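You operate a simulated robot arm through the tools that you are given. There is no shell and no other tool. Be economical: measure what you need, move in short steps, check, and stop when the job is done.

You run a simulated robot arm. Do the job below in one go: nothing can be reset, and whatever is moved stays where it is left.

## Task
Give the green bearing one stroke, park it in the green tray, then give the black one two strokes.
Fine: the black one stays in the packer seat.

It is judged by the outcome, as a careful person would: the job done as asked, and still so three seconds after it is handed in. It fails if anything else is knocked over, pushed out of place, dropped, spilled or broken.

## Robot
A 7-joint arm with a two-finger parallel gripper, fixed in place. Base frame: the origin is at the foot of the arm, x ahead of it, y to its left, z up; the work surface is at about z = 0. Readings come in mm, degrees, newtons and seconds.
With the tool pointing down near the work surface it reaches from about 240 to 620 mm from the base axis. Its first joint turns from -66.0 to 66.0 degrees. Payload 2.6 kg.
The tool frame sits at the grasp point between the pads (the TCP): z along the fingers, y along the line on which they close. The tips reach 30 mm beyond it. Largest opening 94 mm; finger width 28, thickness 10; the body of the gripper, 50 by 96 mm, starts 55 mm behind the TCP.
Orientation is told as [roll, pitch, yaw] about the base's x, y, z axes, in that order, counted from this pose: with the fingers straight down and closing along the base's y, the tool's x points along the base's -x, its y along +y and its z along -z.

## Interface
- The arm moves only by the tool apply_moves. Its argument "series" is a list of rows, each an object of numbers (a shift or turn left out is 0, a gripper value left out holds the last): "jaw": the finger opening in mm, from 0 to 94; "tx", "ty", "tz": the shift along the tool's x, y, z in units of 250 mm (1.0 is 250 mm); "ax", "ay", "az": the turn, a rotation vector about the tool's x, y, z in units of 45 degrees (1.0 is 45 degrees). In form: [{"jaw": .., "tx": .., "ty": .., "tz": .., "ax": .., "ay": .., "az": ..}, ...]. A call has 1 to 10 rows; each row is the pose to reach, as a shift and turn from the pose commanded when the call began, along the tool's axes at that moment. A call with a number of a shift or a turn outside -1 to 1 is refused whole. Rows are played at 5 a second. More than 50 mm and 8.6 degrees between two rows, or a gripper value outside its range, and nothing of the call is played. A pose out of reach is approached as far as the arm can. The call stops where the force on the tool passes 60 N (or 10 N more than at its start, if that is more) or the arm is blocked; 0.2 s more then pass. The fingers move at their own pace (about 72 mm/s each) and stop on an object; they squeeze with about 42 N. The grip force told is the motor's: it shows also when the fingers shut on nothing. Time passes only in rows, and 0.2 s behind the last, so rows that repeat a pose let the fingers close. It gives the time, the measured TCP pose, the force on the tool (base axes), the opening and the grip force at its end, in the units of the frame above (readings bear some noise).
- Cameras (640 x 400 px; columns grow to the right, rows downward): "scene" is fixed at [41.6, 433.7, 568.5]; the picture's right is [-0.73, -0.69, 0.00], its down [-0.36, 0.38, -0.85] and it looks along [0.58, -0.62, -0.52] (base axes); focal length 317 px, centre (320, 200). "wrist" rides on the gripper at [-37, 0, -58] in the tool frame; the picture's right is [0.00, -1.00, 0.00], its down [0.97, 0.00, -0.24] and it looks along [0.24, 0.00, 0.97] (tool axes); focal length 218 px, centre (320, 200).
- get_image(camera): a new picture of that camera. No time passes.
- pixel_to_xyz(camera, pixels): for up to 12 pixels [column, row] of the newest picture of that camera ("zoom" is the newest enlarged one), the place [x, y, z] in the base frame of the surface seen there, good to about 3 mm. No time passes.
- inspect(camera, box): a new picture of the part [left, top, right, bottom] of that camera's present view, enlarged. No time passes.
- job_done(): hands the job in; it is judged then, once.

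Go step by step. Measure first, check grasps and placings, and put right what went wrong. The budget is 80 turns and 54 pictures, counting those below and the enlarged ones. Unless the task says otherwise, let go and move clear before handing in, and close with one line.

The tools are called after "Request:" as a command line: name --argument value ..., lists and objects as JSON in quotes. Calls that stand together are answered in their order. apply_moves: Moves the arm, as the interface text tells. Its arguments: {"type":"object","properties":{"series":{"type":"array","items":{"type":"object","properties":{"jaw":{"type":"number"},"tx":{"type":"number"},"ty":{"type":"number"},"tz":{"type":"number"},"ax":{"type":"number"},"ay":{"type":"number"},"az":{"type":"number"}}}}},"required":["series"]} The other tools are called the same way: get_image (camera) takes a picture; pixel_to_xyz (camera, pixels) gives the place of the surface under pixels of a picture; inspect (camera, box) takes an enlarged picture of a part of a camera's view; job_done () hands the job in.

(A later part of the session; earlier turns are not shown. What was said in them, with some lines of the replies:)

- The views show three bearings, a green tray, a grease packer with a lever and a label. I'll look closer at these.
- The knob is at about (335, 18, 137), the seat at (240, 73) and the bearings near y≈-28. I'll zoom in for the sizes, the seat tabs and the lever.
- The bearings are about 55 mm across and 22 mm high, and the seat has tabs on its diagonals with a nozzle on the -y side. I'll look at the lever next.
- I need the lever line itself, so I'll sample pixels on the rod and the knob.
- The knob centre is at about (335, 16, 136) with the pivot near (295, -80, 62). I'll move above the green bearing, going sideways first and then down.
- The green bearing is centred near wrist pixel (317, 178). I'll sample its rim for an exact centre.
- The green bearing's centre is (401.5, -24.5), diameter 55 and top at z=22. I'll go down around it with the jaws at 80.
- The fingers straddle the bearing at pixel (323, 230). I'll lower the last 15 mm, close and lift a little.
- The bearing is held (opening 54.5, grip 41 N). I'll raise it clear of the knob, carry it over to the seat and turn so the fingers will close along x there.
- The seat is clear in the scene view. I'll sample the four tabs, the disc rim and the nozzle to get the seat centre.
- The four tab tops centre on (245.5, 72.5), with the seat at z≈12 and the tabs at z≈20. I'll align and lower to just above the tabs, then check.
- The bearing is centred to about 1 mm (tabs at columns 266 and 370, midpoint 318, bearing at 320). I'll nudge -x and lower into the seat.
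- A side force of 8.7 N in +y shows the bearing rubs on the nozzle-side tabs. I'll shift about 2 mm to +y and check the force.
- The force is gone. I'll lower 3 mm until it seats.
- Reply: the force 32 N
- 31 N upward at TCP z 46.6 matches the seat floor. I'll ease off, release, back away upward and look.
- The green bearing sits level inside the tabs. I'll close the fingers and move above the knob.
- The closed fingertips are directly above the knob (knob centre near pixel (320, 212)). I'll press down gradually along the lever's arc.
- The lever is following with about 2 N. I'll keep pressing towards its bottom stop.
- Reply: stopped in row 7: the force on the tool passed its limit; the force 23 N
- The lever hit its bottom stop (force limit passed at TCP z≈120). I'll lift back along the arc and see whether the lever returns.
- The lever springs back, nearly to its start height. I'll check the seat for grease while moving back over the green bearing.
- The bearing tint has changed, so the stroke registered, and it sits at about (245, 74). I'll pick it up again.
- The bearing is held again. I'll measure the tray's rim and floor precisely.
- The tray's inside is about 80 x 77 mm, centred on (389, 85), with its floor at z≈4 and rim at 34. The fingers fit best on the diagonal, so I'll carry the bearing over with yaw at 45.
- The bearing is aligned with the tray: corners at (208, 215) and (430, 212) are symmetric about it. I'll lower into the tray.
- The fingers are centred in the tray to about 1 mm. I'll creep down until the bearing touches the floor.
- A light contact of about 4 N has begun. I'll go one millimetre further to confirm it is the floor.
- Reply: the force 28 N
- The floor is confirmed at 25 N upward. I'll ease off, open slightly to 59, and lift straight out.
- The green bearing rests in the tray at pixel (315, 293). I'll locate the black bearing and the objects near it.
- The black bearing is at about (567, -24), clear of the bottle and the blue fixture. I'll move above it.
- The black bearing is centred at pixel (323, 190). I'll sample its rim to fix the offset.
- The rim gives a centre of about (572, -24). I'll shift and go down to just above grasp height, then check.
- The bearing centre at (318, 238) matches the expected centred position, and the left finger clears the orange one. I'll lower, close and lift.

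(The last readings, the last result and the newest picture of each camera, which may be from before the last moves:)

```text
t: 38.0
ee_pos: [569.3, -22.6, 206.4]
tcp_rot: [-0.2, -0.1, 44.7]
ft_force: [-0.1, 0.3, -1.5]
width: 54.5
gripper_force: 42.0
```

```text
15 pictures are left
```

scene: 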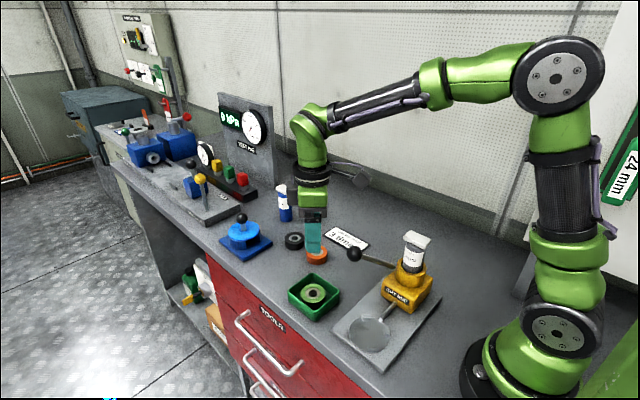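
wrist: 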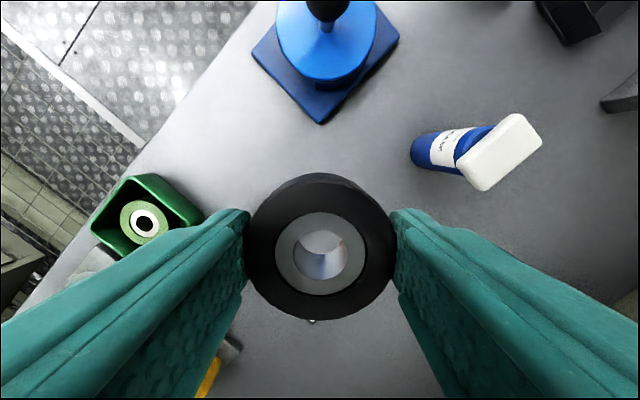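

The black bearing is held and centred (opening 54.5). I'll carry it back towards the seat, turning to yaw 90 on the way.

Request:
apply_moves --series '[{"tz": -0.1}, {"tx": 0.053, "ty": 0.098, "tz": -0.1, "az": -0.1667}, {"tx": 0.106, "ty": 0.196, "tz": -0.1, "az": -0.3333}, {"tx": 0.159, "ty": 0.294, "tz": -0.1, "az": -0.5}, {"tx": 0.211, "ty": 0.392, "tz": -0.1, "az": -0.6667}, {"tx": 0.264, "ty": 0.49, "tz": -0.1, "az": -0.8333}, {"tx": 0.317, "ty": 0.588, "tz": -0.1, "az": -1.0}, {"tx": 0.317, "ty": 0.588, "tz": -0.1, "az": -1.0}]'

```text
t: 39.8
ee_pos: [409.0, 24.5, 229.8]
tcp_rot: [-0.1, -0.1, 89.8]
ft_force: [0.7, 0.0, -0.4]
width: 54.5
gripper_force: 42.0
```

The reading is (409, 24.5, 230) at yaw 90. I'll continue to above the seat and then down to z≈70.

Request:
apply_moves --series '[{"tx": -0.05, "ty": 0.164}, {"tx": -0.1, "ty": 0.328}, {"tx": -0.15, "ty": 0.492}, {"tx": -0.201, "ty": 0.656}, {"tx": -0.201, "ty": 0.656, "tz": 0.18}, {"tx": -0.201, "ty": 0.656, "tz": 0.36}, {"tx": -0.201, "ty": 0.656, "tz": 0.52}, {"tx": -0.201, "ty": 0.656, "tz": 0.64}, {"tx": -0.201, "ty": 0.656, "tz": 0.64}]'

Request:
get_image --camera "wrist"

```text
t: 41.8
ee_pos: [246.4, 77.6, 67.7]
tcp_rot: [-0.2, 0.0, 89.8]
ft_force: [-0.6, -0.4, -2.2]
width: 54.3
gripper_force: 41.8
```

```text
14 pictures are left
```

wrist: 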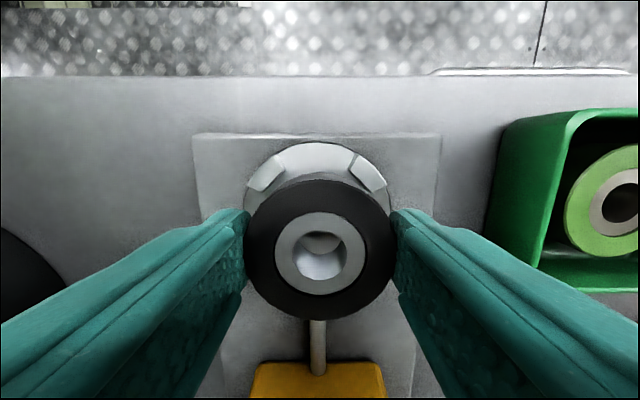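

Relative to the earlier successful placement this one is within about 0.5 mm in y and 1 mm in x. I'll correct and lower.

Request:
apply_moves --series '[{"ty": 0.004, "tx": 0.002}, {"ty": 0.004, "tx": 0.002, "tz": 0.025}, {"ty": 0.004, "tx": 0.002, "tz": 0.05}, {"ty": 0.004, "tx": 0.002, "tz": 0.068}, {"ty": 0.004, "tx": 0.002, "tz": 0.068}]'

```text
t: 43.0
ee_pos: [245.3, 75.5, 53.2]
tcp_rot: [-0.2, 0.0, 89.8]
ft_force: [-1.4, 0.0, -0.5]
width: 54.4
gripper_force: 42.0
```

There is no side force at z 53, with the bearing bottom already below the tab tops. I'll creep down to the floor.

Request:
apply_moves --series '[{"tz": 0.008}, {"tz": 0.014}, {"tz": 0.02}, {"tz": 0.026}, {"tz": 0.026}]'

```text
t: 44.2
ee_pos: [247.1, 76.7, 46.9]
tcp_rot: [-0.2, -0.1, 89.8]
ft_force: [-3.0, -2.5, 10.4]
width: 54.6
gripper_force: 41.9
```

10 N upward at z 46.9 is floor contact at the same height as before. I'll release, rise and check.

Request:
apply_moves --series '[{"tz": 0.001}, {"tz": 0.0, "jaw": 66}, {"tz": 0.0, "jaw": 72}, {"tz": 0.0, "jaw": 72}, {"tz": -0.15}, {"tz": -0.34}, {"tz": -0.53}, {"tz": -0.73}]'

Request:
inspect --camera "scene" --box '[320, 240, 440, 360]'

```text
t: 46.0
ee_pos: [244.6, 76.0, 230.9]
tcp_rot: [-0.1, -0.1, 89.8]
ft_force: [1.0, -0.8, 0.1]
width: 71.8
gripper_force: 0.0
```

```text
3.33 times, centred on (380, 300) of scene
```

zoom: 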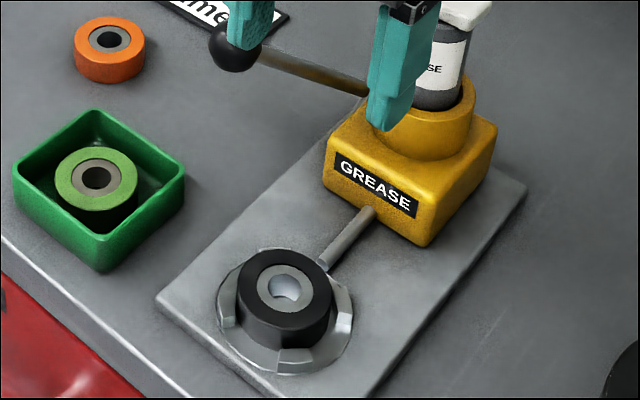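

The black bearing is seated inside the tabs. I'll close the fingers and return above the knob.

Request:
apply_moves --series '[{"jaw": 0}, {"tx": 0.08, "ty": -0.121}, {"tx": 0.16, "ty": -0.243}, {"tx": 0.238, "ty": -0.365}, {"tx": 0.238, "ty": -0.365}, {"tx": 0.238, "ty": -0.365, "tz": 0.134}, {"tx": 0.238, "ty": -0.365, "tz": 0.134}]'

Request:
get_image --camera "wrist"

```text
t: 47.6
ee_pos: [335.3, 14.2, 196.0]
tcp_rot: [-0.2, 0.1, 89.8]
ft_force: [-0.9, -0.5, 0.3]
width: 0.2
gripper_force: 33.1
```

```text
12 pictures are left
```

wrist: 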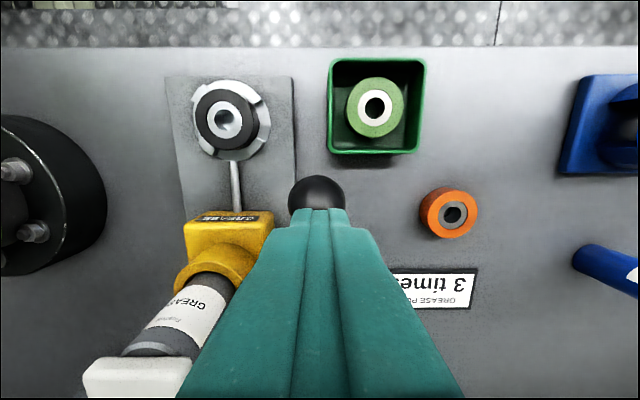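

The knob sits slightly further to +y than before, so I'll offset about 2 mm. This is the first press for the black bearing.

Request:
apply_moves --series '[{"tz": 0.04, "tx": -0.01}, {"tz": 0.08, "tx": -0.02}, {"tz": 0.12, "tx": -0.042}, {"tz": 0.16, "tx": -0.062}, {"tz": 0.2, "tx": -0.08}, {"tz": 0.235, "tx": -0.092}, {"tz": 0.265, "tx": -0.1}, {"tz": 0.29, "tx": -0.106}, {"tz": 0.31, "tx": -0.108}, {"tz": 0.325, "tx": -0.11}]'

Request:
inspect --camera "scene" --box '[290, 180, 450, 290]'

```text
t: 49.8
ee_pos: [336.1, 44.3, 120.3]
tcp_rot: [-0.2, -0.1, 89.4]
ft_force: [-9.9, -2.0, 21.5]
width: 0.0
gripper_force: 32.7
stopped in row 10: the force on the tool passed its limit (the readings are from after the stop); the commanded pose is now the measured one
```

```text
3.64 times, centred on (370, 235) of scene
```

zoom: 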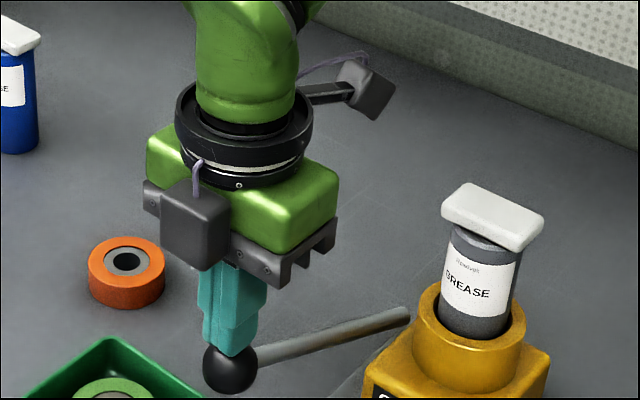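

The lever is at its bottom stop again. I'll lift fully and let it return, then check.

Request:
apply_moves --series '[{"tz": -0.03, "tx": 0.01}, {"tz": -0.08, "tx": 0.03}, {"tz": -0.14, "tx": 0.055}, {"tz": -0.2, "tx": 0.08}, {"tz": -0.27, "tx": 0.1}, {"tz": -0.34, "tx": 0.105}, {"tz": -0.34, "tx": 0.105}, {"tz": -0.34, "tx": 0.105}, {"tz": -0.34, "tx": 0.105}]'

Request:
inspect --camera "scene" --box '[290, 190, 450, 360]'

Request:
get_image --camera "wrist"

```text
t: 51.8
ee_pos: [335.4, 17.0, 203.8]
tcp_rot: [-0.2, -0.1, 89.5]
ft_force: [0.2, 0.0, -0.4]
width: 0.2
gripper_force: 33.2
```

```text
2.35 times, centred on (370, 275) of scene
```

zoom: 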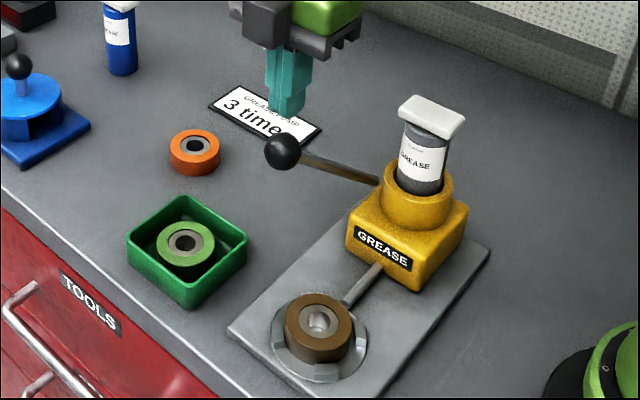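

```text
9 pictures are left
```

wrist: 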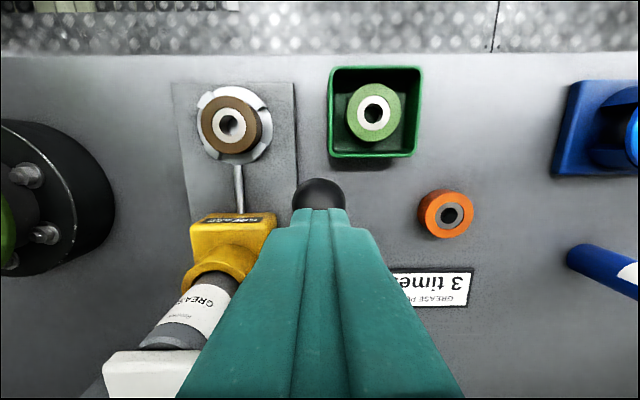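

The first stroke registered (the bearing is now brown) and the lever is up. Second press now.

Request:
apply_moves --series '[{"tz": 0.055, "tx": -0.006}, {"tz": 0.1, "tx": -0.012}, {"tz": 0.145, "tx": -0.036}, {"tz": 0.19, "tx": -0.058}, {"tz": 0.23, "tx": -0.076}, {"tz": 0.265, "tx": -0.09}, {"tz": 0.295, "tx": -0.098}, {"tz": 0.32, "tx": -0.104}, {"tz": 0.34, "tx": -0.106}, {"tz": 0.355, "tx": -0.108}]'

```text
t: 54.0
ee_pos: [337.3, 45.4, 119.6]
tcp_rot: [-0.4, -0.2, 89.2]
ft_force: [-9.1, -3.3, 21.1]
width: 0.0
gripper_force: 33.1
stopped in row 10: the force on the tool passed its limit (the readings are from after the stop); the commanded pose is now the measured one
```

The bottom stop was reached again at z≈120. I'll lift away fully and verify.

Request:
apply_moves --series '[{"tz": -0.03, "tx": 0.01}, {"tz": -0.08, "tx": 0.03}, {"tz": -0.14, "tx": 0.055}, {"tz": -0.2, "tx": 0.08}, {"tz": -0.27, "tx": 0.1}, {"tz": -0.36, "tx": 0.105}, {"tz": -0.52, "tx": 0.105}, {"tz": -0.6, "tx": 0.105}, {"tz": -0.6, "tx": 0.105}]'

Request:
inspect --camera "scene" --box '[290, 190, 450, 360]'

```text
t: 56.0
ee_pos: [336.0, 18.3, 269.1]
tcp_rot: [-0.5, -0.3, 89.4]
ft_force: [-0.3, -0.7, 0.1]
width: 0.0
gripper_force: 32.7
```

```text
2.35 times, centred on (370, 275) of scene
```

zoom: 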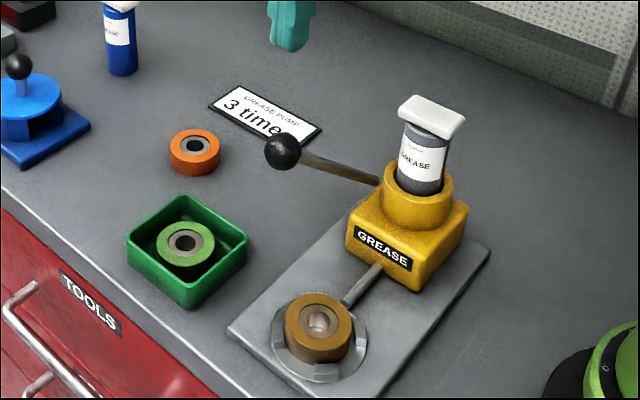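

The second stroke registered: the black bearing's tint is deeper. The lever is up, the green bearing is in its tray, nothing else has moved, and the arm is clear, so I'll hand the job in.

Request:
job_done

```text
The job is handed in.
```

I gave the green bearing one stroke and parked it in the green tray, then gave the black one two strokes and left it in the packer seat; nothing else was disturbed.
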